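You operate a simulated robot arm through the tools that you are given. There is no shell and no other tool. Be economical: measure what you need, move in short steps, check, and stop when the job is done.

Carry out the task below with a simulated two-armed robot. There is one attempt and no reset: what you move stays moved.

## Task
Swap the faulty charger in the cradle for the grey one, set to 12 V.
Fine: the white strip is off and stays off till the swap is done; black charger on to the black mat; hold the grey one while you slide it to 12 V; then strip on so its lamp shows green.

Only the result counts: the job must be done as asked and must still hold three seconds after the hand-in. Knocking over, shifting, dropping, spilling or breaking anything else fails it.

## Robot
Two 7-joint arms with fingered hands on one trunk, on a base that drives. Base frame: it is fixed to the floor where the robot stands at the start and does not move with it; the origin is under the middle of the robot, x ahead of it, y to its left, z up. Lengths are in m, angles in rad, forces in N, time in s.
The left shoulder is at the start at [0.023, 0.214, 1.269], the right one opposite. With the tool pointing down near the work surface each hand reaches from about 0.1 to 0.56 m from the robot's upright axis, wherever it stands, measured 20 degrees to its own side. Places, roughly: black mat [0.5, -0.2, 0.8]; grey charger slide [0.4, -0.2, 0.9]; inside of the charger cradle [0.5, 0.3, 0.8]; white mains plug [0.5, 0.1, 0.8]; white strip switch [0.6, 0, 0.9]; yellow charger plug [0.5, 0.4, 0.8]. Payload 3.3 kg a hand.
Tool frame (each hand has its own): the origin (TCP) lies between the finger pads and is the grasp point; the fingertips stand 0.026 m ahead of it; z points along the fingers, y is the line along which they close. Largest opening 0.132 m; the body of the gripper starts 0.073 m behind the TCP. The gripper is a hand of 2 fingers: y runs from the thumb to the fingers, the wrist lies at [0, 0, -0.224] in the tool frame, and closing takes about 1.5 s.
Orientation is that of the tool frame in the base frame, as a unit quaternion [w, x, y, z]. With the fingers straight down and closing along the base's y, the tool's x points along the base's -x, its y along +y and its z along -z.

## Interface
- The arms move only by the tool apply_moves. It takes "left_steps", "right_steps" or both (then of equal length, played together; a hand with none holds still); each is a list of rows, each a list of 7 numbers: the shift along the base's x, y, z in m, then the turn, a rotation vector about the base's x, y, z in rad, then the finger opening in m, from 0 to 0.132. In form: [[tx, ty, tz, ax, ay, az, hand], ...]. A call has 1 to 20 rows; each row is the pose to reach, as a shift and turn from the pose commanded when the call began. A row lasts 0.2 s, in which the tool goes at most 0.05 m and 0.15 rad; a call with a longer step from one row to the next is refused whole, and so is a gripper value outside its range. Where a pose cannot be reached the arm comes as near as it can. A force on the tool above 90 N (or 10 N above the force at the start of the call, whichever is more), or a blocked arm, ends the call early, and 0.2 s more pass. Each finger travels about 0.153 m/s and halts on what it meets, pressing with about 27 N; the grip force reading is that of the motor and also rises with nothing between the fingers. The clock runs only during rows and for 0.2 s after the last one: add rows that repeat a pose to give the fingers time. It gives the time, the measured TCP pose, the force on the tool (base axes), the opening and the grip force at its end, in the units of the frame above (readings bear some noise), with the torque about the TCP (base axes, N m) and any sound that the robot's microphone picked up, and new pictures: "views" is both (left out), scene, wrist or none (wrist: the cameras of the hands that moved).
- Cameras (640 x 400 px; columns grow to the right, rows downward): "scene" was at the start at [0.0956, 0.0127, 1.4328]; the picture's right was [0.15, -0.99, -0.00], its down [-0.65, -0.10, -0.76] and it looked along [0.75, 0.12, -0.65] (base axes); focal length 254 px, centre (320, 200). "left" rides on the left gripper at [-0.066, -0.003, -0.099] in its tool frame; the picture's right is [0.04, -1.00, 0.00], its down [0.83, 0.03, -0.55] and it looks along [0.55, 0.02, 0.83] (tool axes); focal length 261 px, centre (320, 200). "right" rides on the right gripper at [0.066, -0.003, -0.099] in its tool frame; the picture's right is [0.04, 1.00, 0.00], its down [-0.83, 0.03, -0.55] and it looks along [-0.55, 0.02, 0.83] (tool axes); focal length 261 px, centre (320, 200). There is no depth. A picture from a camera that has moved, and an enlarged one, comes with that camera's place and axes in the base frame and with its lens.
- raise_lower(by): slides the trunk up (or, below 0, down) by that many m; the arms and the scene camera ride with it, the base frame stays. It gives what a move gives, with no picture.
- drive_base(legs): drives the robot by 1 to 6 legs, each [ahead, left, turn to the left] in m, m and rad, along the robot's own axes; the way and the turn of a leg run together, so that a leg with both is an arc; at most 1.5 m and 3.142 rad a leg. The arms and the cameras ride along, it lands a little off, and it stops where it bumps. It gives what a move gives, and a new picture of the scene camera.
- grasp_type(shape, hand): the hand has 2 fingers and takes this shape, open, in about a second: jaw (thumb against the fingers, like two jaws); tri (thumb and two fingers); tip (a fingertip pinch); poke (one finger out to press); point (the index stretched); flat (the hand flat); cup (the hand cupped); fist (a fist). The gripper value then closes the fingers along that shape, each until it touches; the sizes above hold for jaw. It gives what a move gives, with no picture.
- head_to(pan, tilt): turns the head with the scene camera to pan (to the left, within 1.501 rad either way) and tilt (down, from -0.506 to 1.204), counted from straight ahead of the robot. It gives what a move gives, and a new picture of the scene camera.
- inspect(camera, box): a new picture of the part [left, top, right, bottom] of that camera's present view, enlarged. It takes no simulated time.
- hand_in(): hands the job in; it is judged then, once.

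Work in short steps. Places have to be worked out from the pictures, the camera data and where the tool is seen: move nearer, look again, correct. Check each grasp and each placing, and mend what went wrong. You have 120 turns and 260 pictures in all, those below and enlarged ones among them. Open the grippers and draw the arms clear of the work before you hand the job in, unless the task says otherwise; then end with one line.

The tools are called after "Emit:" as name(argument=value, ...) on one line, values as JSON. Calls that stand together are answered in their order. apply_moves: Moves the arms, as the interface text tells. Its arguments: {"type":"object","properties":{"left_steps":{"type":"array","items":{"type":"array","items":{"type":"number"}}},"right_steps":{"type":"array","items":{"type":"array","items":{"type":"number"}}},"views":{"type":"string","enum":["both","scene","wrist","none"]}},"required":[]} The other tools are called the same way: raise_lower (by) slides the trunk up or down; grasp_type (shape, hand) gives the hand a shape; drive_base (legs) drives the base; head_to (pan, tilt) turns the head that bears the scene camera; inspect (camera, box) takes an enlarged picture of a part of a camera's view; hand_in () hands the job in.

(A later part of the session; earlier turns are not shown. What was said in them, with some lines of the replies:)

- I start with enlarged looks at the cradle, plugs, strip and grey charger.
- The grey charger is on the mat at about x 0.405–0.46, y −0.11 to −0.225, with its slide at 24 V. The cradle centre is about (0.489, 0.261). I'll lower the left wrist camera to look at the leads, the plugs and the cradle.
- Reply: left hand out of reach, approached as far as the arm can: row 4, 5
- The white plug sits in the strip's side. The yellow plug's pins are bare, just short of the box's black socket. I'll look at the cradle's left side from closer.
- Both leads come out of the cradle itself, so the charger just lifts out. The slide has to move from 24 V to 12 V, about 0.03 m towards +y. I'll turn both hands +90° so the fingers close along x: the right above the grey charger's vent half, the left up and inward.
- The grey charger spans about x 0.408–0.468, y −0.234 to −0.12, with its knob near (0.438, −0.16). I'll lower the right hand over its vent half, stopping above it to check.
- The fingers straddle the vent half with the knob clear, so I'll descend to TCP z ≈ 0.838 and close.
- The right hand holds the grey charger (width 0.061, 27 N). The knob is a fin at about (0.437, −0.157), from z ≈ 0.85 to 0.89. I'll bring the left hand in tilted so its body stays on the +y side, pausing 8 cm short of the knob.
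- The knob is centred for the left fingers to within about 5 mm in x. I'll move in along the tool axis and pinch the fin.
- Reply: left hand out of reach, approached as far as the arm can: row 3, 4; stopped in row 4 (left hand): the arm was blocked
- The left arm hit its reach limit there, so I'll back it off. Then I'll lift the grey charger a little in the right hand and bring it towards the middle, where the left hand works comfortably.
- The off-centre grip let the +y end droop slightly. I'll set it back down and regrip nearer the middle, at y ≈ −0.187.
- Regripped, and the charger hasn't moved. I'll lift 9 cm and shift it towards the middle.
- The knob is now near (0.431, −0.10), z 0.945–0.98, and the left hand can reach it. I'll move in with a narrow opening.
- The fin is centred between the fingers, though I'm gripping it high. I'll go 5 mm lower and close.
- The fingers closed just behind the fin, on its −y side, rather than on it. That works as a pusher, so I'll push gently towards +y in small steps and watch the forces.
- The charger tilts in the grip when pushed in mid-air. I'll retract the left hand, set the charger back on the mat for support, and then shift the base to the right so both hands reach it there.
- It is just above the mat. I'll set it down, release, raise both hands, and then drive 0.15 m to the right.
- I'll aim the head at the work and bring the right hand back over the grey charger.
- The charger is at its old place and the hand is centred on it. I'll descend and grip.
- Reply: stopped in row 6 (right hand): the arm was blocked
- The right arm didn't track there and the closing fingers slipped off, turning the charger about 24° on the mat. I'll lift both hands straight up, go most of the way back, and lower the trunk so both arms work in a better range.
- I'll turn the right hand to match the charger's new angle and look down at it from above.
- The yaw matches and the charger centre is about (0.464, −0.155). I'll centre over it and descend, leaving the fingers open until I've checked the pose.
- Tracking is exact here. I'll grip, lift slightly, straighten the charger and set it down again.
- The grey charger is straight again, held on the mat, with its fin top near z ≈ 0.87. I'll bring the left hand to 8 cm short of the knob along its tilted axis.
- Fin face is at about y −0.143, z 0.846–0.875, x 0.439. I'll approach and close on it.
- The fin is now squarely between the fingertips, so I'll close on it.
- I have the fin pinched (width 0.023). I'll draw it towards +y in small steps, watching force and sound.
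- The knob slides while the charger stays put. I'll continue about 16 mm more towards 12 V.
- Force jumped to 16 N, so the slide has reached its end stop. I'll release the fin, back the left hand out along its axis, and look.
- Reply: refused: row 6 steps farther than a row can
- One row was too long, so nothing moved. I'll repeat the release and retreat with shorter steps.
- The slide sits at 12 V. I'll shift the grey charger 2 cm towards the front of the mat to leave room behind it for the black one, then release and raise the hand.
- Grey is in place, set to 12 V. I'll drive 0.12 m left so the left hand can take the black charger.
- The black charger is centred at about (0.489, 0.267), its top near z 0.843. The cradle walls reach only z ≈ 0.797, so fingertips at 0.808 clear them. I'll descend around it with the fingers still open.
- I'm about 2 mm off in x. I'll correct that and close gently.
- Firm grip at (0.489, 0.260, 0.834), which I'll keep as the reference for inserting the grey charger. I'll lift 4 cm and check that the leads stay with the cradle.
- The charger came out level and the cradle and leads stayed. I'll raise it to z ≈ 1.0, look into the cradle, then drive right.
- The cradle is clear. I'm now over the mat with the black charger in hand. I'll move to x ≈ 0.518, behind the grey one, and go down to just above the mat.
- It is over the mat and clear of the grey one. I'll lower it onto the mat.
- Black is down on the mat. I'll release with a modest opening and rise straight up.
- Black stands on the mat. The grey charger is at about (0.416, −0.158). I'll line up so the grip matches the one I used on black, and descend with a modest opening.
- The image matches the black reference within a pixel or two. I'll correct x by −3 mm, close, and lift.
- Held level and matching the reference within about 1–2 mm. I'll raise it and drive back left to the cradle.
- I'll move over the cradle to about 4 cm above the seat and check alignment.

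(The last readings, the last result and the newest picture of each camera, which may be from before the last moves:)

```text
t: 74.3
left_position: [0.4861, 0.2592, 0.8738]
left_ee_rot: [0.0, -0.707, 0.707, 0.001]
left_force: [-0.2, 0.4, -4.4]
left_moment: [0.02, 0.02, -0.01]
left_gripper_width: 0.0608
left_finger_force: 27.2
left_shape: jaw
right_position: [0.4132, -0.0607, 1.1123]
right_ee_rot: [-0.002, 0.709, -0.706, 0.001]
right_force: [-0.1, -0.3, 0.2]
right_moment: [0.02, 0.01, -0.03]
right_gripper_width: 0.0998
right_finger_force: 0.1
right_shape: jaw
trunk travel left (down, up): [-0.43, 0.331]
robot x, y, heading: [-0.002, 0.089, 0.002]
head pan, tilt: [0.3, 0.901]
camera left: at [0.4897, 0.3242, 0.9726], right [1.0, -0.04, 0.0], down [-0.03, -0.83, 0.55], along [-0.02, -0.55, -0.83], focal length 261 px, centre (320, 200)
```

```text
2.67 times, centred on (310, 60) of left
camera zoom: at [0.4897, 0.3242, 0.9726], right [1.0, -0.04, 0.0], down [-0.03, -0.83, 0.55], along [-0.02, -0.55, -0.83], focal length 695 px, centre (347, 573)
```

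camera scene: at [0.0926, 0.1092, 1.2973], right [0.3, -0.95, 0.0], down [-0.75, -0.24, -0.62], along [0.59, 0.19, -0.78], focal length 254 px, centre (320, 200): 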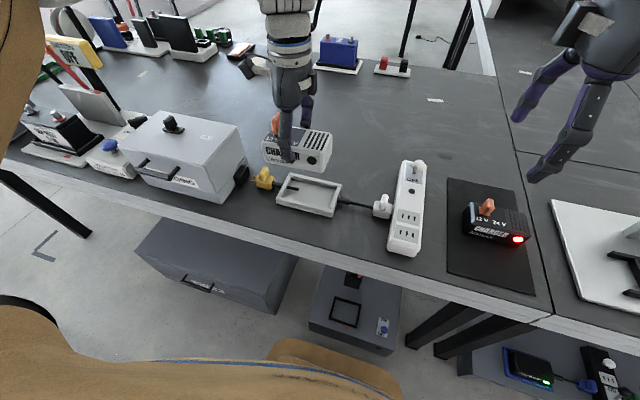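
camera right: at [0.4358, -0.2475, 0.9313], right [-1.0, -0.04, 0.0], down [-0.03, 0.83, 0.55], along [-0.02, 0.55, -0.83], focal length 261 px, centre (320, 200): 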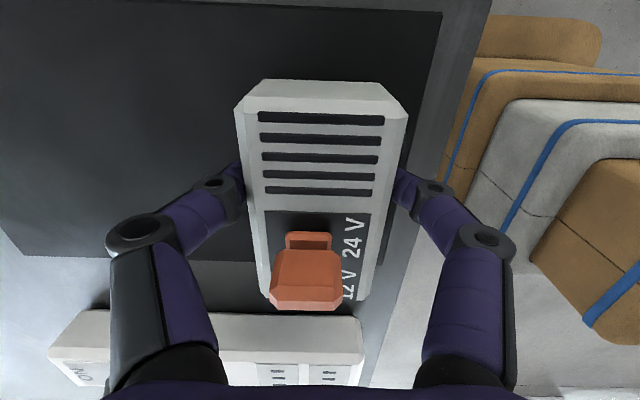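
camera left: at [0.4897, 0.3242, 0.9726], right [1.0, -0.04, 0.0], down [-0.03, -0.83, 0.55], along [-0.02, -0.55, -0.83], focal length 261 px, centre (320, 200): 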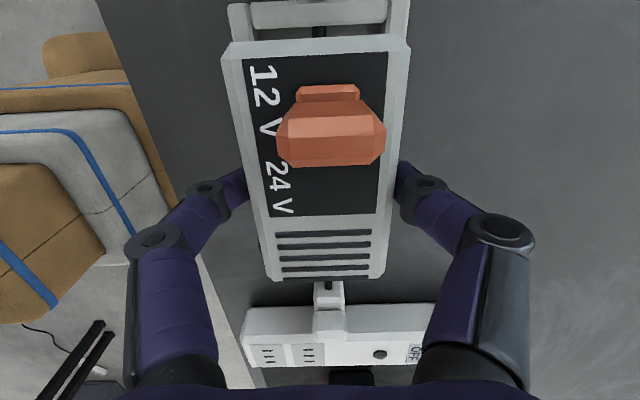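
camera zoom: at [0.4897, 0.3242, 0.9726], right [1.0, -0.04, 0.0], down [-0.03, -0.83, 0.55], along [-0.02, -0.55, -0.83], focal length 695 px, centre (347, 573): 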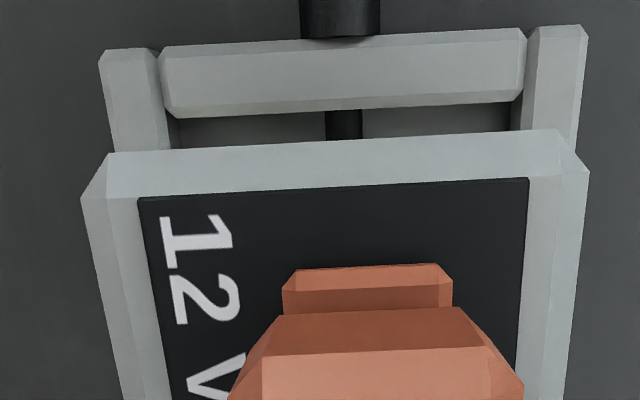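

Alignment matches the black one's lift-out picture to about 1 mm. I'll nudge x by +1.5 mm and lower slowly into the seat.

Emit:
apply_moves(left_steps=[[0.0015, 0, -0.01, 0, 0, 0, 0.03], [0.0015, 0, -0.018, 0, 0, 0, 0.03], [0.0015, 0, -0.024, 0, 0, 0, 0.03], [0.0015, 0, -0.029, 0, 0, 0, 0.03], [0.0015, 0, -0.034, 0, 0, 0, 0.03]], views="wrist")

Emit:
inspect(camera="scene", box=[240, 120, 360, 230])

```text
t: 75.5
left_position: [0.4883, 0.2581, 0.8428]
left_ee_rot: [-0.002, 0.708, -0.706, 0.001]
left_force: [1.4, 1.6, 14.0]
left_moment: [-0.02, -0.07, -0.03]
left_gripper_width: 0.0607
left_finger_force: 27.0
left_shape: jaw
right_position: [0.4114, -0.0607, 1.1133]
right_ee_rot: [-0.002, 0.708, -0.706, 0.0]
right_force: [0.4, -0.4, 0.0]
right_moment: [-0.01, -0.02, 0.03]
right_gripper_width: 0.0996
right_finger_force: 0.0
right_shape: jaw
trunk travel left (down, up): [-0.43, 0.331]
robot x, y, heading: [-0.0017, 0.0851, 0.011]
head pan, tilt: [0.3, 0.901]
camera left: at [0.4919, 0.323, 0.9407], right [1.0, -0.04, 0.0], down [-0.03, -0.83, 0.55], along [-0.02, -0.55, -0.83], focal length 261 px, centre (320, 200)
```

left: 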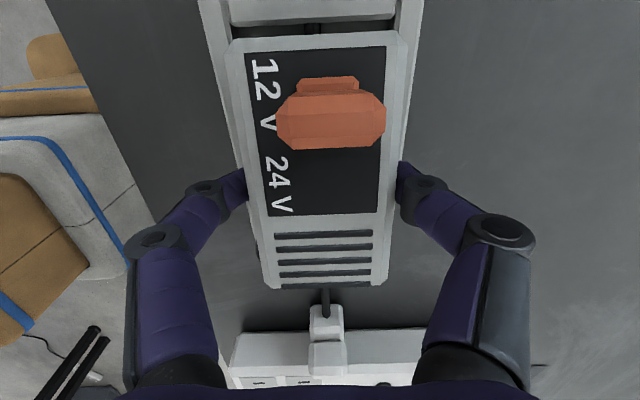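

```text
3.64 times, centred on (300, 175) of scene
camera zoom: at [0.0911, 0.1081, 1.2977], right [0.3, -0.95, 0.0], down [-0.75, -0.24, -0.62], along [0.59, 0.19, -0.78], focal length 923 px, centre (393, 291)
```

zoom: 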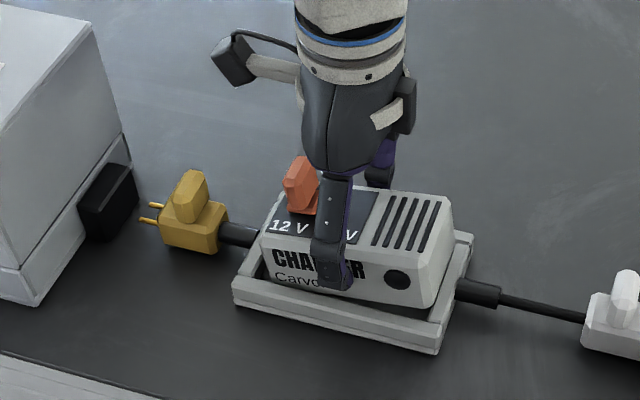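

Contact came about 9 mm early (14 N): the charger is resting on an edge rather than dropping in. I'll zoom in to see which one.

Emit:
inspect(camera="scene", box=[265, 165, 325, 215])

Emit:
inspect(camera="left", box=[190, 0, 430, 120])

Emit:
inspect(camera="left", box=[240, 200, 420, 330])

```text
8.00 times, centred on (295, 190) of scene
camera zoom: at [0.0911, 0.1081, 1.2977], right [0.3, -0.95, 0.0], down [-0.75, -0.24, -0.62], along [0.59, 0.19, -0.78], focal length 2031 px, centre (520, 280)
```

zoom: 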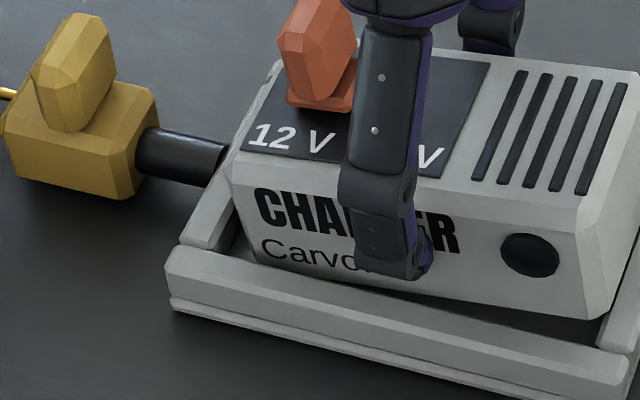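

```text
2.67 times, centred on (310, 60) of left
camera zoom: at [0.4919, 0.323, 0.9407], right [1.0, -0.04, 0.0], down [-0.03, -0.83, 0.55], along [-0.02, -0.55, -0.83], focal length 695 px, centre (347, 573)
```

zoom: 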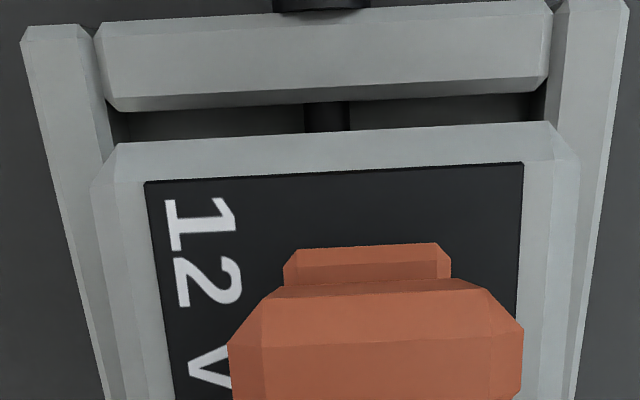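

```text
3.08 times, centred on (330, 265) of left
camera zoom: at [0.4919, 0.323, 0.9407], right [1.0, -0.04, 0.0], down [-0.03, -0.83, 0.55], along [-0.02, -0.55, -0.83], focal length 802 px, centre (289, 0)
```

zoom: 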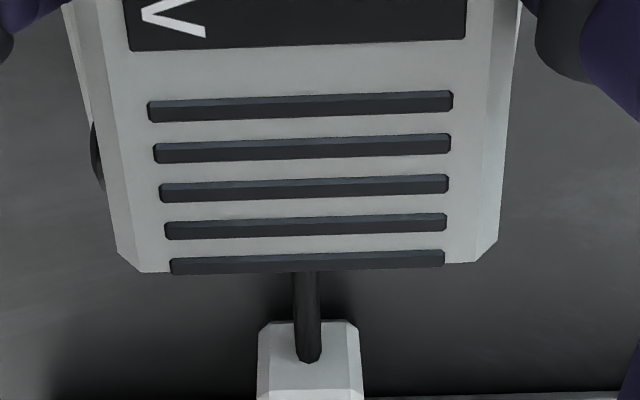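

The −y end sits on the −y wall and the +y end has drooped: the charger is a few mm too far to −y and pitched. I'll lift 15 mm, shift +4 mm in y, pitch the hand +0.06 about x to level it, and look again.

Emit:
apply_moves(left_steps=[[0, 0, 0.01, 0, 0, 0, 0.03], [0, 0, 0.02, 0, 0, 0, 0.03], [0, 0.004, 0.025, 0.06, 0, 0, 0.03], [0, 0.004, 0.025, 0.06, 0, 0, 0.03]], views="wrist")

Emit:
inspect(camera="scene", box=[260, 145, 330, 215])

```text
t: 76.5
left_position: [0.4898, 0.2627, 0.8646]
left_ee_rot: [-0.02, 0.707, -0.706, -0.021]
left_force: [-0.4, 0.8, -4.2]
left_moment: [0.0, 0.01, -0.01]
left_gripper_width: 0.0607
left_finger_force: 27.0
left_shape: jaw
right_position: [0.4133, -0.0602, 1.1103]
right_ee_rot: [-0.001, 0.708, -0.706, 0.0]
right_force: [-0.2, 0.6, -0.3]
right_moment: [0.03, 0.0, -0.01]
right_gripper_width: 0.1
right_finger_force: 0.0
right_shape: jaw
trunk travel left (down, up): [-0.43, 0.331]
robot x, y, heading: [-0.0007, 0.0863, 0.007]
head pan, tilt: [0.3, 0.901]
camera left: at [0.493, 0.3216, 0.9671], right [1.0, -0.04, 0.0], down [-0.03, -0.86, 0.5], along [-0.02, -0.5, -0.86], focal length 261 px, centre (320, 200)
```

left: 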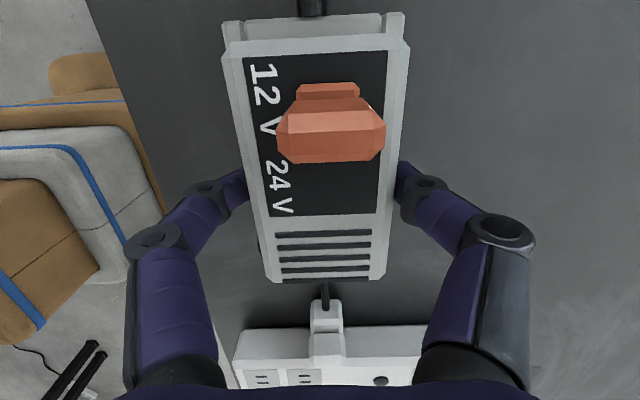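

```text
5.71 times, centred on (295, 180) of scene
camera zoom: at [0.0927, 0.1085, 1.2973], right [0.3, -0.95, 0.0], down [-0.75, -0.24, -0.62], along [0.59, 0.19, -0.78], focal length 1451 px, centre (463, 314)
```

zoom: 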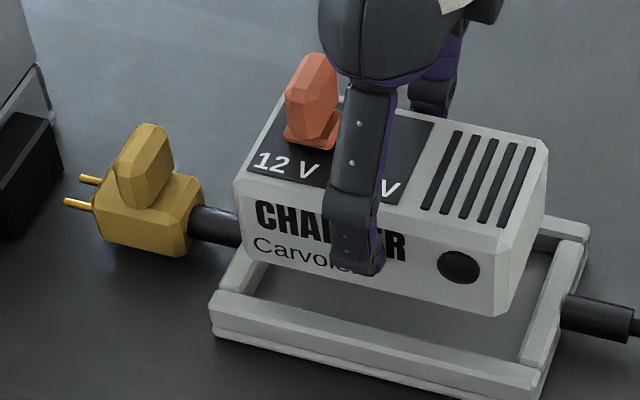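

Level to about 1–2° and centred: charger y 0.206–0.319, cradle inner about 0.198–0.322. I'll lower to just above the seat and check the force.

Emit:
apply_moves(left_steps=[[-0.001, 0, -0.008, 0.015, 0, 0, 0.03], [-0.001, 0, -0.014, 0.015, 0, 0, 0.03], [-0.001, 0, -0.02, 0.015, 0, 0, 0.03], [-0.001, 0, -0.025, 0.015, 0, 0, 0.03]], views="wrist")

Emit:
inspect(camera="scene", box=[260, 145, 330, 215])

```text
t: 77.5
left_position: [0.4885, 0.2607, 0.8417]
left_ee_rot: [-0.027, 0.707, -0.706, -0.026]
left_force: [0.0, 0.2, 9.8]
left_moment: [0.09, 0.0, -0.03]
left_gripper_width: 0.061
left_finger_force: 26.9
left_shape: jaw
right_position: [0.4117, -0.0605, 1.1117]
right_ee_rot: [-0.002, 0.709, -0.705, 0.001]
right_force: [0.9, -0.1, -0.1]
right_moment: [-0.02, -0.03, -0.01]
right_gripper_width: 0.0999
right_finger_force: 0.1
right_shape: jaw
trunk travel left (down, up): [-0.43, 0.331]
robot x, y, heading: [-0.0037, 0.0871, 0.008]
head pan, tilt: [0.3, 0.901]
camera left: at [0.4908, 0.3192, 0.9452], right [1.0, -0.04, 0.0], down [-0.03, -0.87, 0.49], along [-0.02, -0.49, -0.87], focal length 261 px, centre (320, 200)
```

left: 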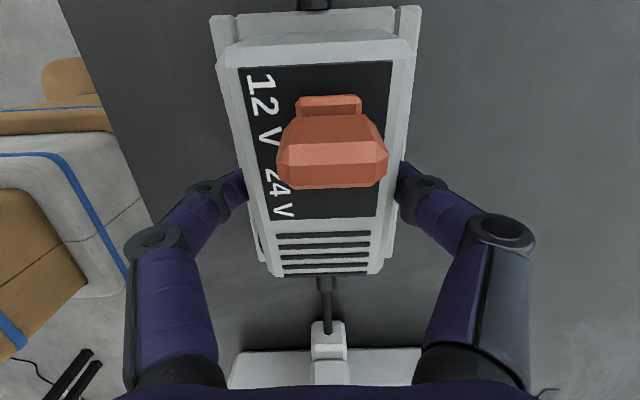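

```text
5.71 times, centred on (295, 180) of scene
camera zoom: at [0.0913, 0.108, 1.2976], right [0.3, -0.95, 0.0], down [-0.75, -0.24, -0.62], along [0.59, 0.19, -0.78], focal length 1451 px, centre (463, 314)
```

zoom: 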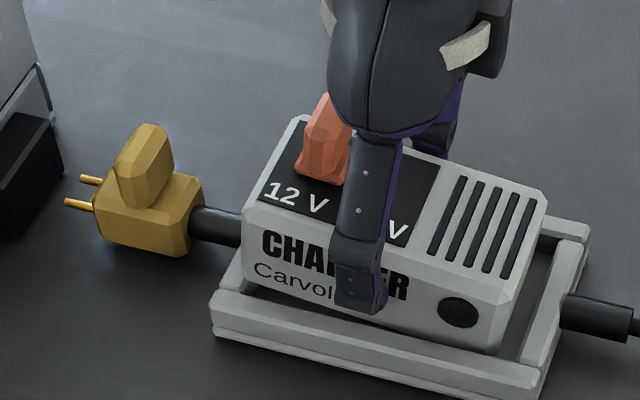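

Now the +y end rests on the +y wall and the −y end is down inside, so I overdid it. I'll lift, take the pitch back, shift −3 mm in y, and recheck.

Emit:
apply_moves(left_steps=[[0, 0, 0.012, 0, 0, 0, 0.03], [0, -0.003, 0.02, -0.06, 0, 0, 0.03], [0, -0.003, 0.02, -0.06, 0, 0, 0.03]], views="wrist")

Emit:
inspect(camera="scene", box=[260, 145, 330, 215])

```text
t: 78.3
left_position: [0.4888, 0.2587, 0.8599]
left_ee_rot: [0.005, -0.707, 0.707, 0.006]
left_force: [0.0, 0.1, -4.9]
left_moment: [0.0, -0.03, 0.02]
left_gripper_width: 0.0609
left_finger_force: 27.0
left_shape: jaw
right_position: [0.4129, -0.0609, 1.1111]
right_ee_rot: [-0.001, 0.708, -0.706, 0.0]
right_force: [0.4, 0.9, 0.1]
right_moment: [-0.03, 0.0, -0.01]
right_gripper_width: 0.0998
right_finger_force: 0.0
right_shape: jaw
trunk travel left (down, up): [-0.43, 0.331]
robot x, y, heading: [0.002, 0.0846, 0.008]
head pan, tilt: [0.3, 0.901]
camera left: at [0.4917, 0.3222, 0.9594], right [1.0, -0.04, 0.0], down [-0.03, -0.84, 0.54], along [-0.02, -0.54, -0.84], focal length 261 px, centre (320, 200)
```

left: 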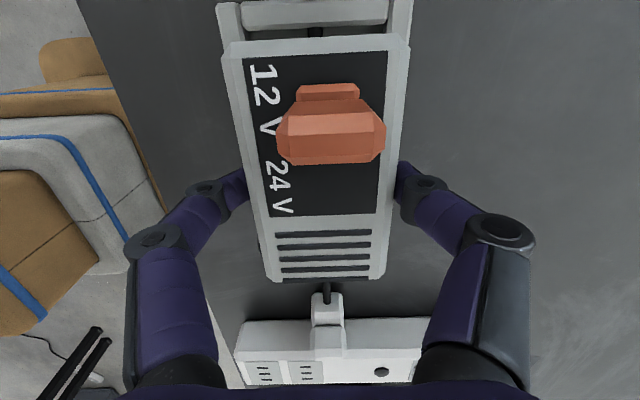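

```text
5.71 times, centred on (295, 180) of scene
camera zoom: at [0.0926, 0.108, 1.2973], right [0.3, -0.95, 0.0], down [-0.75, -0.24, -0.62], along [0.59, 0.19, -0.78], focal length 1451 px, centre (463, 314)
```

zoom: 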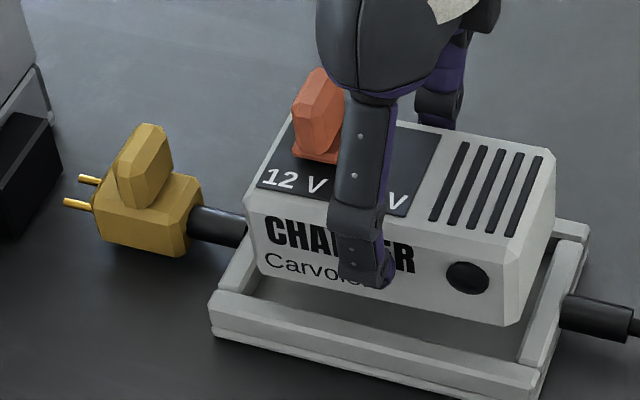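

The charger hangs with a steady droop of about 0.06, so hand pitch +0.06 levels it. At that pitch the y to aim for is 0.260, which I'll set before lowering again.

Emit:
apply_moves(left_steps=[[0, 0.0013, 0.002, 0.06, 0, 0, 0.03], [0, 0.0013, 0.0, 0.06, 0, 0, 0.03], [0, 0.0013, -0.007, 0.06, 0, 0, 0.03], [0, 0.0013, -0.013, 0.06, 0, 0, 0.03], [0, 0.0013, -0.018, 0.06, 0, 0, 0.03], [0, 0.0013, -0.018, 0.06, 0, 0, 0.03]], views="wrist")

Emit:
inspect(camera="scene", box=[260, 145, 330, 215])

```text
t: 79.7
left_position: [0.4884, 0.2592, 0.8432]
left_ee_rot: [0.026, -0.706, 0.707, 0.027]
left_force: [0.9, -0.1, -4.1]
left_moment: [-0.03, -0.01, -0.01]
left_gripper_width: 0.0608
left_finger_force: 27.0
left_shape: jaw
right_position: [0.4135, -0.0598, 1.1119]
right_ee_rot: [-0.001, 0.708, -0.706, 0.0]
right_force: [0.3, -0.3, -0.6]
right_moment: [-0.01, 0.04, 0.02]
right_gripper_width: 0.0998
right_finger_force: 0.0
right_shape: jaw
trunk travel left (down, up): [-0.43, 0.331]
robot x, y, heading: [-0.0032, 0.0846, 0.004]
head pan, tilt: [0.3, 0.901]
camera left: at [0.492, 0.3173, 0.9453], right [1.0, -0.04, 0.0], down [-0.03, -0.87, 0.49], along [-0.02, -0.49, -0.87], focal length 261 px, centre (320, 200)
```

left: 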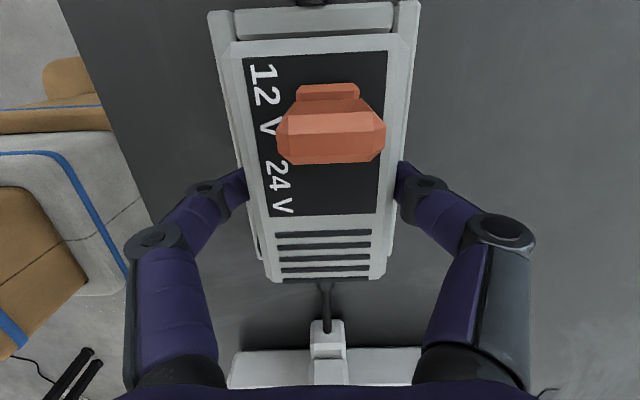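

```text
5.71 times, centred on (295, 180) of scene
camera zoom: at [0.0926, 0.1083, 1.2973], right [0.3, -0.95, 0.0], down [-0.75, -0.24, -0.62], along [0.59, 0.19, -0.78], focal length 1451 px, centre (463, 314)
```

zoom: 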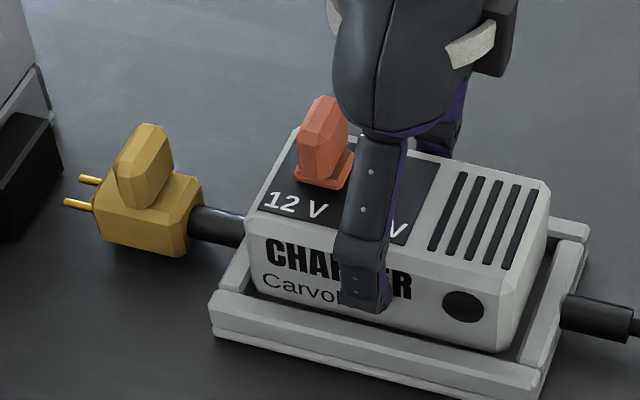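

It is free of contact with the bottom already between the walls. I'll continue down slowly.

Emit:
apply_moves(left_steps=[[0, 0, -0.004, 0, 0, 0, 0.03], [0, 0, -0.008, 0, 0, 0, 0.03], [0, 0, -0.01, 0, 0, 0, 0.03]], views="wrist")

Emit:
inspect(camera="scene", box=[260, 145, 330, 215])

```text
t: 80.5
left_position: [0.4891, 0.2596, 0.8335]
left_ee_rot: [-0.027, 0.707, -0.706, -0.026]
left_force: [0.8, 0.1, 12.9]
left_moment: [-0.01, 0.01, 0.03]
left_gripper_width: 0.0605
left_finger_force: 27.6
left_shape: jaw
right_position: [0.4128, -0.0616, 1.1103]
right_ee_rot: [-0.002, 0.708, -0.706, 0.0]
right_force: [0.3, -0.6, -0.6]
right_moment: [-0.08, 0.02, -0.02]
right_gripper_width: 0.0997
right_finger_force: 0.1
right_shape: jaw
trunk travel left (down, up): [-0.43, 0.331]
robot x, y, heading: [-0.0022, 0.0841, 0.005]
head pan, tilt: [0.3, 0.901]
camera left: at [0.4909, 0.3176, 0.9373], right [1.0, -0.04, 0.0], down [-0.03, -0.87, 0.49], along [-0.02, -0.49, -0.87], focal length 261 px, centre (320, 200)
```

left: 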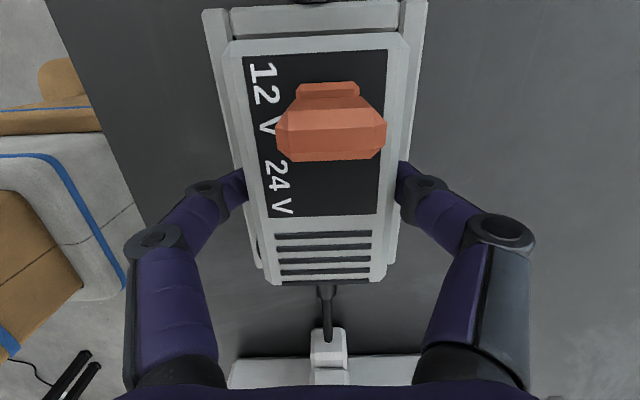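

```text
5.71 times, centred on (295, 180) of scene
camera zoom: at [0.0912, 0.1079, 1.2977], right [0.3, -0.95, 0.0], down [-0.75, -0.24, -0.62], along [0.59, 0.19, -0.78], focal length 1451 px, centre (463, 314)
```

zoom: 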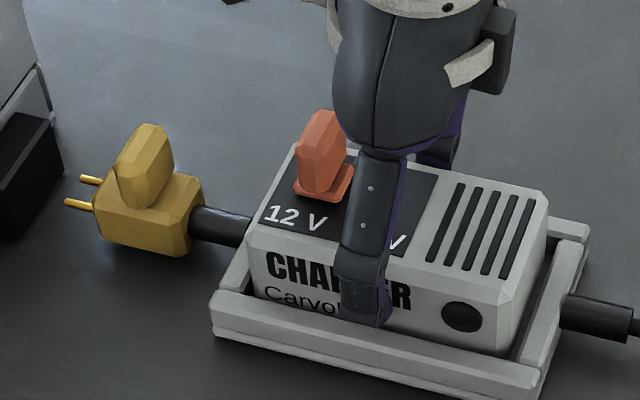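

Seated at the black charger's height with 13 N floor contact. I'll release and rise straight up.

Emit:
apply_moves(left_steps=[[0, 0, 0.002, 0, 0, 0, 0.055], [0, 0, 0.002, 0, 0, 0, 0.07], [0, 0, 0.002, 0, 0, 0, 0.085], [0, 0, 0.002, 0, 0, 0, 0.085], [0, 0, 0.03, 0, 0, 0, 0.085], [0, 0, 0.07, 0, 0, 0, 0.085], [0, 0, 0.11, -0.06, 0, 0, 0.085], [-0.02, 0, 0.15, -0.06, 0, 0, 0.085], [-0.04, 0, 0.19, -0.06, 0, 0, 0.085]], views="wrist")

Emit:
inspect(camera="scene", box=[240, 130, 340, 220])

Emit:
inspect(camera="scene", box=[360, 140, 560, 300])

```text
t: 82.5
left_position: [0.4459, 0.2582, 1.0245]
left_ee_rot: [0.005, -0.707, 0.707, 0.006]
left_force: [-0.1, -0.3, 0.6]
left_moment: [-0.02, 0.03, -0.03]
left_gripper_width: 0.0849
left_finger_force: 0.1
left_shape: jaw
right_position: [0.412, -0.0606, 1.1121]
right_ee_rot: [-0.002, 0.708, -0.706, 0.001]
right_force: [-0.2, -0.5, 0.0]
right_moment: [0.02, 0.01, 0.0]
right_gripper_width: 0.0999
right_finger_force: 0.2
right_shape: jaw
trunk travel left (down, up): [-0.43, 0.331]
robot x, y, heading: [0.001, 0.0886, 0.008]
head pan, tilt: [0.3, 0.901]
camera left: at [0.4496, 0.3229, 1.1229], right [1.0, -0.04, 0.0], down [-0.03, -0.84, 0.54], along [-0.02, -0.54, -0.84], focal length 261 px, centre (320, 200)
```

left: 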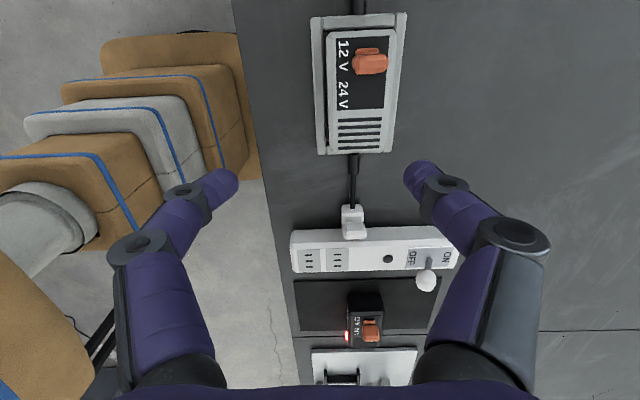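

```text
4.44 times, centred on (290, 175) of scene
camera zoom: at [0.0915, 0.1081, 1.2974], right [0.3, -0.95, 0.0], down [-0.75, -0.24, -0.62], along [0.59, 0.19, -0.78], focal length 1128 px, centre (453, 311)
```

zoom: 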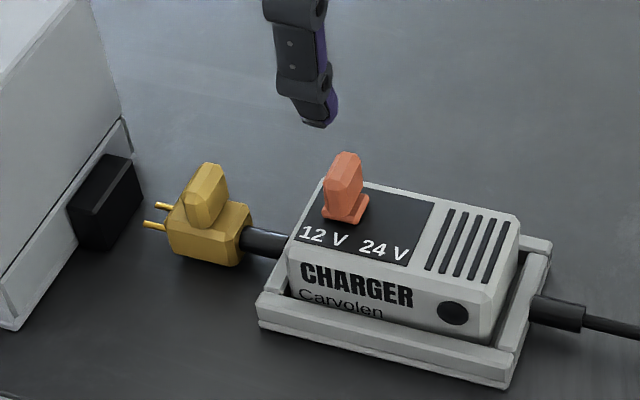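

```text
2.50 times, centred on (460, 220) of scene
camera zoom: at [0.0915, 0.1081, 1.2974], right [0.3, -0.95, 0.0], down [-0.75, -0.24, -0.62], along [0.59, 0.19, -0.78], focal length 635 px, centre (-30, 150)
```

zoom: 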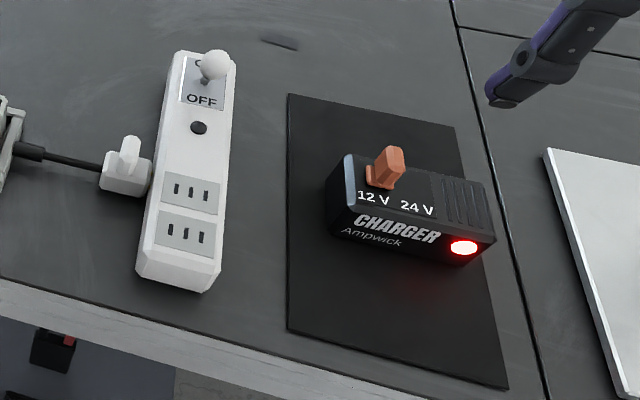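

Grey is seated level at 12 V and black stands on the mat. The switch ball leans towards OFF at about (0.589, 0.016, 0.868), so ON means pushing it to +x. I'll turn the right hand back and close it, then shift the base slightly left.

Emit:
apply_moves(right_steps=[[0, 0, 0, 0, 0, -0.145, 0.06], [0, 0, 0, 0, 0, -0.29, 0.03], [0, 0, 0, 0, 0, -0.435, 0.0], [0, 0, 0, 0, 0, -0.58, 0.0], [0, 0, 0, 0, 0, -0.725, 0.0], [0, 0, 0, 0, 0, -0.87, 0.0], [0, 0, 0, 0, 0, -1.015, 0.0], [0, 0, 0, 0, 0, -1.16, 0.0], [0, 0, 0, 0, 0, -1.305, 0.0], [0, 0, 0, 0, 0, -1.45, 0.0], [0, 0, 0, 0, 0, -1.571, 0.0]], left_steps=[[0, 0, 0.03, 0, 0, 0, 0.085], [-0.02, 0, 0.06, 0, 0, 0, 0.085], [-0.04, 0, 0.08, 0, 0, 0, 0.085], [-0.06, 0, 0.1, 0, 0, 0, 0.085], [-0.08, 0, 0.1, 0, 0, 0, 0.085], [-0.08, 0, 0.1, 0, 0, 0, 0.085], [-0.08, 0, 0.1, 0, 0, 0, 0.085], [-0.08, 0, 0.1, 0, 0, 0, 0.085], [-0.08, 0, 0.1, 0, 0, 0, 0.085], [-0.08, 0, 0.1, 0, 0, 0, 0.085], [-0.08, 0, 0.1, 0, 0, 0, 0.085]], views="none")

Emit:
drive_base(legs=[[0, 0.07, 0]])

Emit:
head_to(pan=-0.1, tilt=0.75)

```text
t: 84.9
left_position: [0.3682, 0.2589, 1.1221]
left_ee_rot: [0.005, -0.707, 0.707, 0.006]
left_force: [-1.3, 0.6, -0.3]
left_moment: [0.03, -0.02, 0.0]
left_gripper_width: 0.0849
left_finger_force: 0.2
left_shape: jaw
right_position: [0.4128, -0.0606, 1.1113]
right_ee_rot: [0.0, 0.0, 1.0, -0.003]
right_force: [0.1, 0.5, 0.2]
right_moment: [0.01, 0.0, 0.02]
right_gripper_width: 0.0001
right_finger_force: 26.4
right_shape: jaw
trunk travel left (down, up): [-0.43, 0.331]
robot x, y, heading: [-0.0008, 0.0805, 0.012]
head pan, tilt: [0.3, 0.901]
```

```text
t: 85.9
left_position: [0.3666, 0.3309, 1.1231]
left_ee_rot: [0.005, -0.707, 0.707, 0.006]
left_force: [0.1, 0.7, -0.3]
left_moment: [-0.04, -0.02, 0.02]
left_gripper_width: 0.085
left_finger_force: 0.1
left_shape: jaw
right_position: [0.4123, 0.0108, 1.1123]
right_ee_rot: [0.001, -0.002, 1.0, -0.002]
right_force: [-0.3, 0.6, 0.8]
right_moment: [-0.06, 0.0, -0.02]
right_gripper_width: 0.0
right_finger_force: 27.0
right_shape: jaw
trunk travel left (down, up): [-0.43, 0.331]
robot x, y, heading: [-0.0012, 0.1567, 0.005]
head pan, tilt: [0.3, 0.901]
camera scene: at [0.0918, 0.1805, 1.2973], right [0.3, -0.95, 0.0], down [-0.75, -0.24, -0.62], along [0.59, 0.19, -0.78], focal length 254 px, centre (320, 200)
```

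scene: 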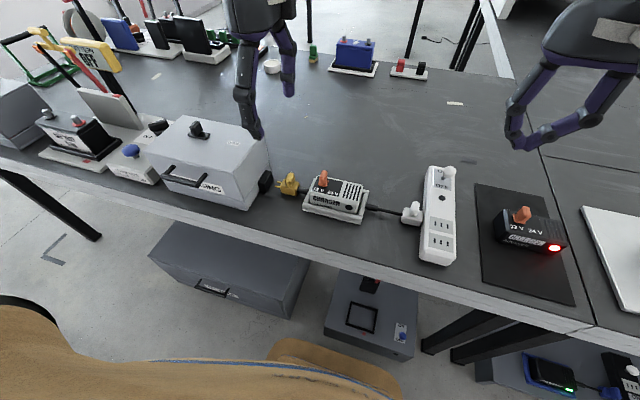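

```text
t: 86.8
left_position: [0.3672, 0.3291, 1.1225]
left_ee_rot: [-0.005, 0.707, -0.707, -0.006]
left_force: [0.5, 0.0, 0.2]
left_moment: [0.0, -0.01, 0.03]
left_gripper_width: 0.0847
left_finger_force: 0.2
left_shape: jaw
right_position: [0.4119, 0.0099, 1.112]
right_ee_rot: [0.001, -0.002, 1.0, -0.001]
right_force: [-0.4, -0.1, -0.2]
right_moment: [-0.01, 0.0, -0.03]
right_gripper_width: 0.0002
right_finger_force: 27.6
right_shape: jaw
trunk travel left (down, up): [-0.43, 0.331]
robot x, y, heading: [-0.0047, 0.1542, 0.006]
head pan, tilt: [-0.099, 0.75]
camera scene: at [0.1023, 0.1485, 1.3092], right [-0.09, -1.0, 0.0], down [-0.68, 0.06, -0.73], along [0.73, -0.07, -0.68], focal length 254 px, centre (320, 200)
```

scene: 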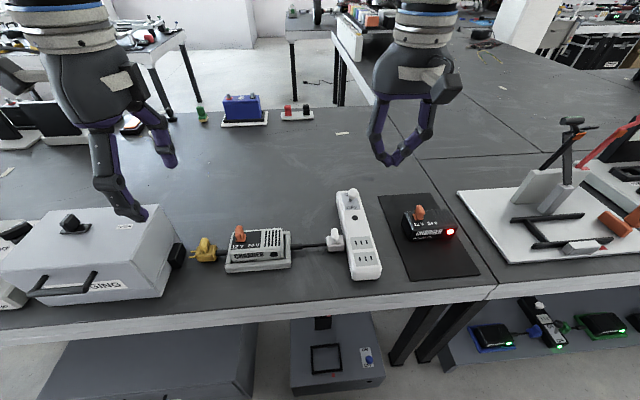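

I'll tilt the right hand forward and bring the closed fingers in behind the ball, still short of contact.

Emit:
apply_moves(right_steps=[[0.02, 0.002, -0.03, 0, -0.125, 0, 0], [0.04, 0.004, -0.06, 0, -0.25, 0, 0], [0.06, 0.006, -0.09, 0, -0.375, 0, 0], [0.08, 0.006, -0.12, 0, -0.5, 0, 0], [0.09, 0.006, -0.16, 0, -0.5, 0, 0], [0.1, 0.006, -0.19, 0, -0.5, 0, 0], [0.1, 0.006, -0.19, 0, -0.5, 0, 0]], views="both")

Emit:
inspect(camera="scene", box=[300, 120, 420, 220])

```text
t: 88.4
left_position: [0.3673, 0.3303, 1.1228]
left_ee_rot: [0.005, -0.707, 0.707, 0.005]
left_force: [-0.3, 0.1, 0.0]
left_moment: [0.01, 0.01, -0.04]
left_gripper_width: 0.0845
left_finger_force: 0.0
left_shape: jaw
right_position: [0.5125, 0.0171, 0.9215]
right_ee_rot: [0.248, -0.001, 0.969, -0.002]
right_force: [-0.2, 0.2, 1.1]
right_moment: [-0.02, -0.01, -0.02]
right_gripper_width: 0.0
right_finger_force: 27.2
right_shape: jaw
trunk travel left (down, up): [-0.43, 0.331]
robot x, y, heading: [0.0022, 0.1574, 0.01]
head pan, tilt: [-0.099, 0.75]
camera scene: at [0.1022, 0.1483, 1.3093], right [-0.09, -1.0, 0.0], down [-0.68, 0.06, -0.73], along [0.73, -0.07, -0.68], focal length 254 px, centre (320, 200)
camera right: at [0.4065, 0.0128, 0.977], right [-0.04, 1.0, -0.02], down [0.46, 0.04, 0.89], along [0.89, 0.02, -0.47], focal length 261 px, centre (320, 200)
```

scene: 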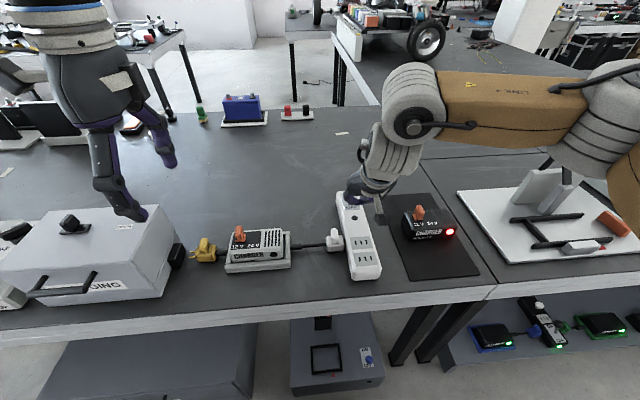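
right: 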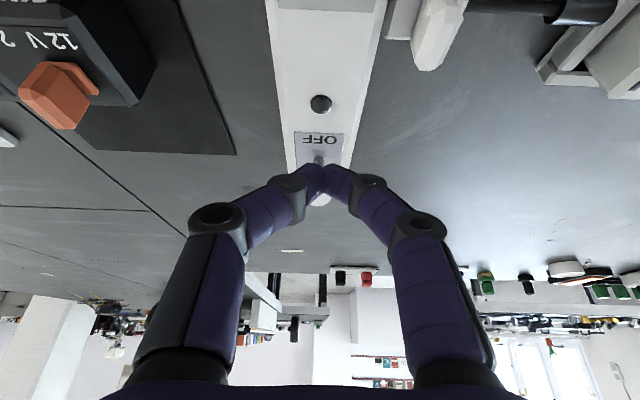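

```text
4.00 times, centred on (360, 170) of scene
camera zoom: at [0.1022, 0.1483, 1.3093], right [-0.09, -1.0, 0.0], down [-0.68, 0.06, -0.73], along [0.73, -0.07, -0.68], focal length 1015 px, centre (160, 320)
```

zoom: 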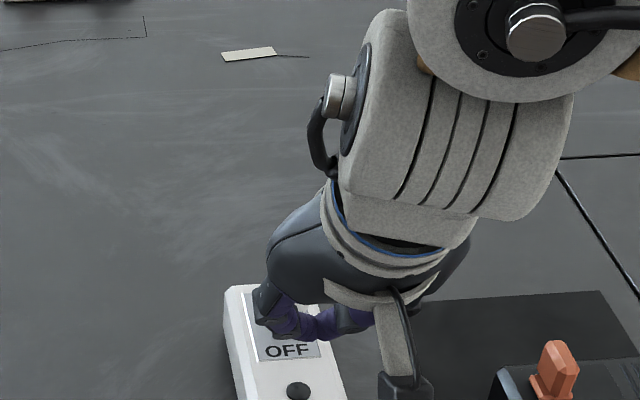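

The fingers are lined up behind the ball. I'll drop to z ≈ 0.874 and push towards +x in small steps.

Emit:
apply_moves(right_steps=[[0.008, -0.001, -0.025, 0, 0, 0, 0], [0.015, -0.001, -0.047, 0, 0, 0, 0], [0.025, -0.001, -0.047, 0, 0, 0, 0], [0.035, -0.001, -0.047, 0, 0, 0, 0], [0.045, -0.001, -0.047, 0, 0, 0, 0], [0.053, -0.001, -0.047, 0, 0, 0, 0]], views="wrist")

Emit:
inspect(camera="scene", box=[200, 150, 420, 290])

```text
t: 89.8
left_position: [0.3672, 0.3307, 1.1229]
left_ee_rot: [0.005, -0.707, 0.707, 0.006]
left_force: [0.4, -0.4, -0.1]
left_moment: [0.0, 0.01, 0.02]
left_gripper_width: 0.0848
left_finger_force: 0.0
left_shape: jaw
right_position: [0.5657, 0.0157, 0.8746]
right_ee_rot: [0.247, 0.0, 0.969, -0.002]
right_force: [-1.0, -0.3, 0.6]
right_moment: [0.02, -0.03, 0.01]
right_gripper_width: 0.0
right_finger_force: 27.5
right_shape: jaw
trunk travel left (down, up): [-0.43, 0.331]
robot x, y, heading: [-0.0011, 0.1583, 0.003]
head pan, tilt: [-0.099, 0.75]
camera right: at [0.4591, 0.0119, 0.9298], right [-0.04, 1.0, -0.02], down [0.46, 0.04, 0.88], along [0.88, 0.02, -0.47], focal length 261 px, centre (320, 200)
```

right: 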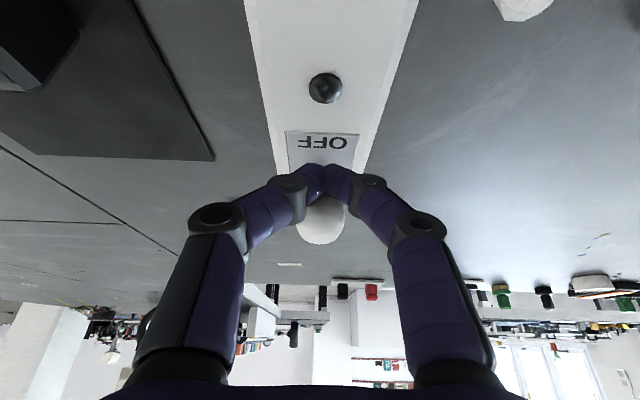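

```text
2.86 times, centred on (310, 220) of scene
camera zoom: at [0.1022, 0.1483, 1.3093], right [-0.09, -1.0, 0.0], down [-0.68, 0.06, -0.73], along [0.73, -0.07, -0.68], focal length 725 px, centre (349, 143)
```

zoom: 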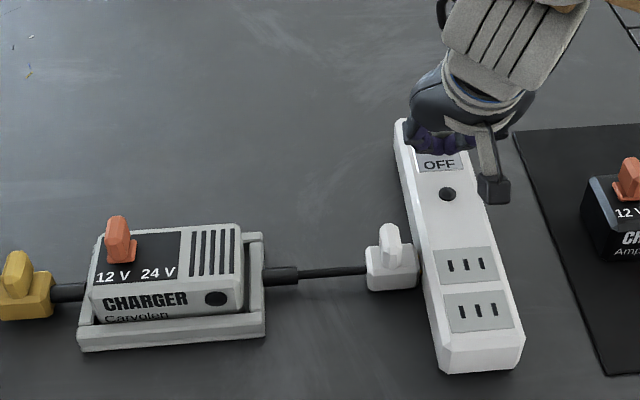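

Just touching. The ball sits right in front of the fingertips, so I'll keep pushing to x ≈ 0.605.

Emit:
apply_moves(right_steps=[[0.008, 0, 0, 0, 0, 0, 0], [0.016, 0, 0, 0, 0, 0, 0], [0.024, 0, 0, 0, 0, 0, 0], [0.032, 0, 0, 0, 0, 0, 0], [0.04, 0, 0, 0, 0, 0, 0]], views="wrist")

Emit:
inspect(camera="scene", box=[200, 150, 420, 290])

```text
t: 91.0
left_position: [0.3661, 0.3293, 1.1235]
left_ee_rot: [-0.005, 0.707, -0.707, -0.005]
left_force: [0.0, 0.8, 0.5]
left_moment: [0.02, 0.01, 0.0]
left_gripper_width: 0.085
left_finger_force: 0.1
left_shape: jaw
right_position: [0.6024, 0.0135, 0.8731]
right_ee_rot: [0.245, -0.002, 0.969, -0.002]
right_force: [-11.2, -0.4, -3.7]
right_moment: [0.01, 0.16, -0.01]
right_gripper_width: 0.0001
right_finger_force: 27.1
right_shape: jaw
trunk travel left (down, up): [-0.43, 0.331]
robot x, y, heading: [-0.0057, 0.1528, 0.001]
head pan, tilt: [-0.099, 0.75]
camera right: at [0.4976, 0.0102, 0.9287], right [-0.04, 1.0, -0.02], down [0.47, 0.04, 0.88], along [0.88, 0.02, -0.47], focal length 261 px, centre (320, 200)
```

right: 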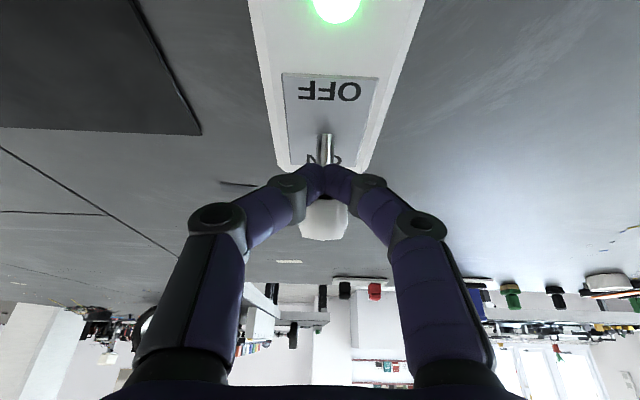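

```text
2.86 times, centred on (310, 220) of scene
camera zoom: at [0.1008, 0.1481, 1.3093], right [-0.09, -1.0, 0.0], down [-0.68, 0.06, -0.73], along [0.73, -0.07, -0.68], focal length 725 px, centre (349, 143)
```

zoom: 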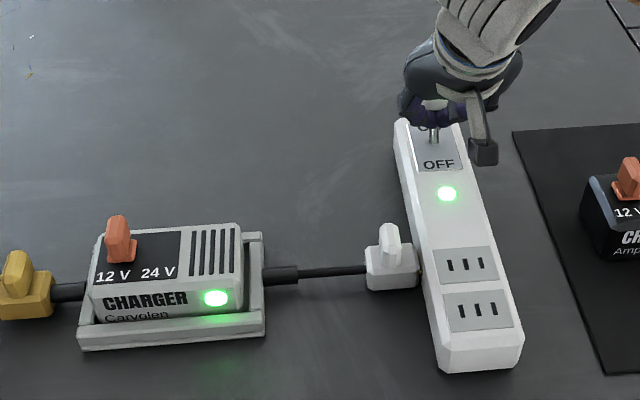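

The strip lamp and the charger lamp both show green. I'll back off, raise the hand, open the grippers and draw clear.

Emit:
apply_moves(right_steps=[[-0.01, 0, 0, 0, 0, 0, 0], [-0.04, 0, 0.005, 0, 0, 0, 0], [-0.08, 0, 0.03, 0, 0, 0, 0], [-0.11, -0.01, 0.07, 0, 0, 0, 0], [-0.14, -0.03, 0.1, 0, 0, 0, 0], [-0.17, -0.06, 0.13, 0, 0.12, 0, 0], [-0.19, -0.1, 0.16, 0, 0.25, 0, 0.03], [-0.2, -0.14, 0.19, 0, 0.38, 0, 0.08], [-0.2, -0.16, 0.21, 0, 0.5, 0, 0.13], [-0.2, -0.16, 0.21, 0, 0.5, 0, 0.13]], left_steps=[[0, 0, 0, 0, 0, 0, 0.1], [0, 0, 0, 0, 0, 0, 0.12], [0, 0, 0, 0, 0, 0, 0.13], [0, 0, 0, 0, 0, 0, 0.13], [0, 0, 0, 0, 0, 0, 0.13], [0, 0, 0, 0, 0, 0, 0.13], [0, 0, 0, 0, 0, 0, 0.13], [0, 0, 0, 0, 0, 0, 0.13], [0, 0, 0, 0, 0, 0, 0.13], [0, 0, 0, 0, 0, 0, 0.13]], views="scene")

Emit:
inspect(camera="scene", box=[160, 150, 480, 300])

```text
refused: row 4 steps farther than a row can; nothing moved
```

```text
2.00 times, centred on (320, 225) of scene
camera zoom: at [0.1008, 0.1481, 1.3093], right [-0.09, -1.0, 0.0], down [-0.68, 0.06, -0.73], along [0.73, -0.07, -0.68], focal length 508 px, centre (320, 150)
```

zoom: 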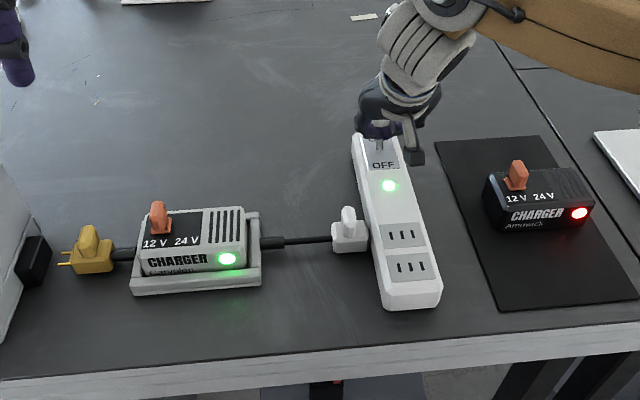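

That call was refused because a row was too long. I'll retreat again with shorter steps.

Emit:
apply_moves(right_steps=[[-0.01, 0, 0, 0, 0, 0, 0], [-0.04, 0, 0.005, 0, 0, 0, 0], [-0.07, 0, 0.025, 0, 0, 0, 0], [-0.095, -0.005, 0.055, 0, 0, 0, 0], [-0.12, -0.02, 0.085, 0, 0, 0, 0], [-0.145, -0.04, 0.11, 0, 0.12, 0, 0], [-0.165, -0.07, 0.135, 0, 0.25, 0, 0.03], [-0.185, -0.1, 0.16, 0, 0.38, 0, 0.08], [-0.2, -0.13, 0.185, 0, 0.5, 0, 0.13], [-0.2, -0.15, 0.21, 0, 0.5, 0, 0.13], [-0.2, -0.15, 0.21, 0, 0.5, 0, 0.13]], left_steps=[[0, 0, 0, 0, 0, 0, 0.1], [0, 0, 0, 0, 0, 0, 0.12], [0, 0, 0, 0, 0, 0, 0.13], [0, 0, 0, 0, 0, 0, 0.13], [0, 0, 0, 0, 0, 0, 0.13], [0, 0, 0, 0, 0, 0, 0.13], [0, 0, 0, 0, 0, 0, 0.13], [0, 0, 0, 0, 0, 0, 0.13], [0, 0, 0, 0, 0, 0, 0.13], [0, 0, 0, 0, 0, 0, 0.13], [0, 0, 0, 0, 0, 0, 0.13]], views="scene")

Emit:
inspect(camera="scene", box=[160, 150, 480, 300])

```text
t: 93.4
left_position: [0.3671, 0.3284, 1.124]
left_ee_rot: [0.004, -0.707, 0.707, 0.005]
left_force: [0.2, 0.2, -0.6]
left_moment: [0.03, 0.0, 0.02]
left_gripper_width: 0.1297
left_finger_force: 0.1
left_shape: jaw
right_position: [0.4052, -0.1351, 1.0858]
right_ee_rot: [0.0, -0.001, 1.0, 0.0]
right_force: [-1.1, -0.1, -0.5]
right_moment: [0.0, -0.03, -0.01]
right_gripper_width: 0.1299
right_finger_force: 0.0
right_shape: jaw
trunk travel left (down, up): [-0.43, 0.331]
robot x, y, heading: [-0.0025, 0.1567, 0.003]
head pan, tilt: [-0.099, 0.75]
camera scene: at [0.1025, 0.1482, 1.3092], right [-0.09, -1.0, 0.0], down [-0.68, 0.06, -0.73], along [0.73, -0.07, -0.68], focal length 254 px, centre (320, 200)
```

scene: 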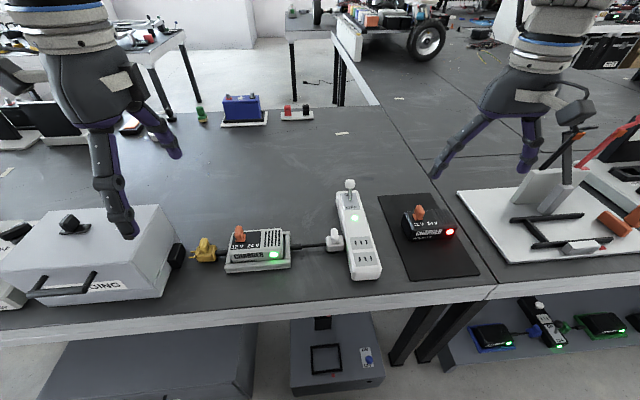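

```text
2.00 times, centred on (320, 225) of scene
camera zoom: at [0.1025, 0.1482, 1.3092], right [-0.09, -1.0, 0.0], down [-0.68, 0.06, -0.73], along [0.73, -0.07, -0.68], focal length 508 px, centre (320, 150)
```

zoom: 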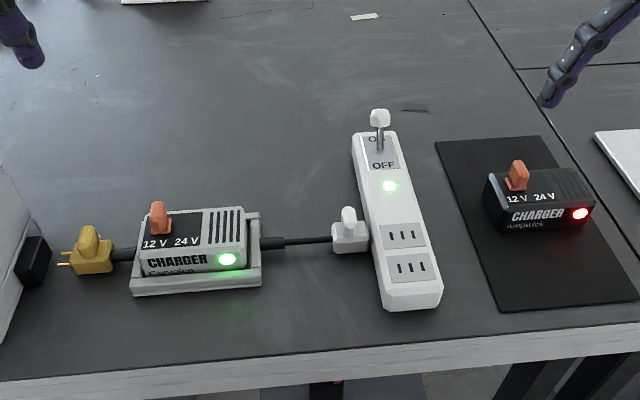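

The switch stays ON and both lamps stay green. Grey sits in the cradle at 12 V, black is on the mat, and the arms are clear with grippers open, so I'm handing in.

Emit:
hand_in()

```text
The job is handed in.
```

The swap is done: the grey charger is in the cradle at 12 V with its lamp green, the strip was switched on only after the swap, and the faulty black charger is on the black mat.
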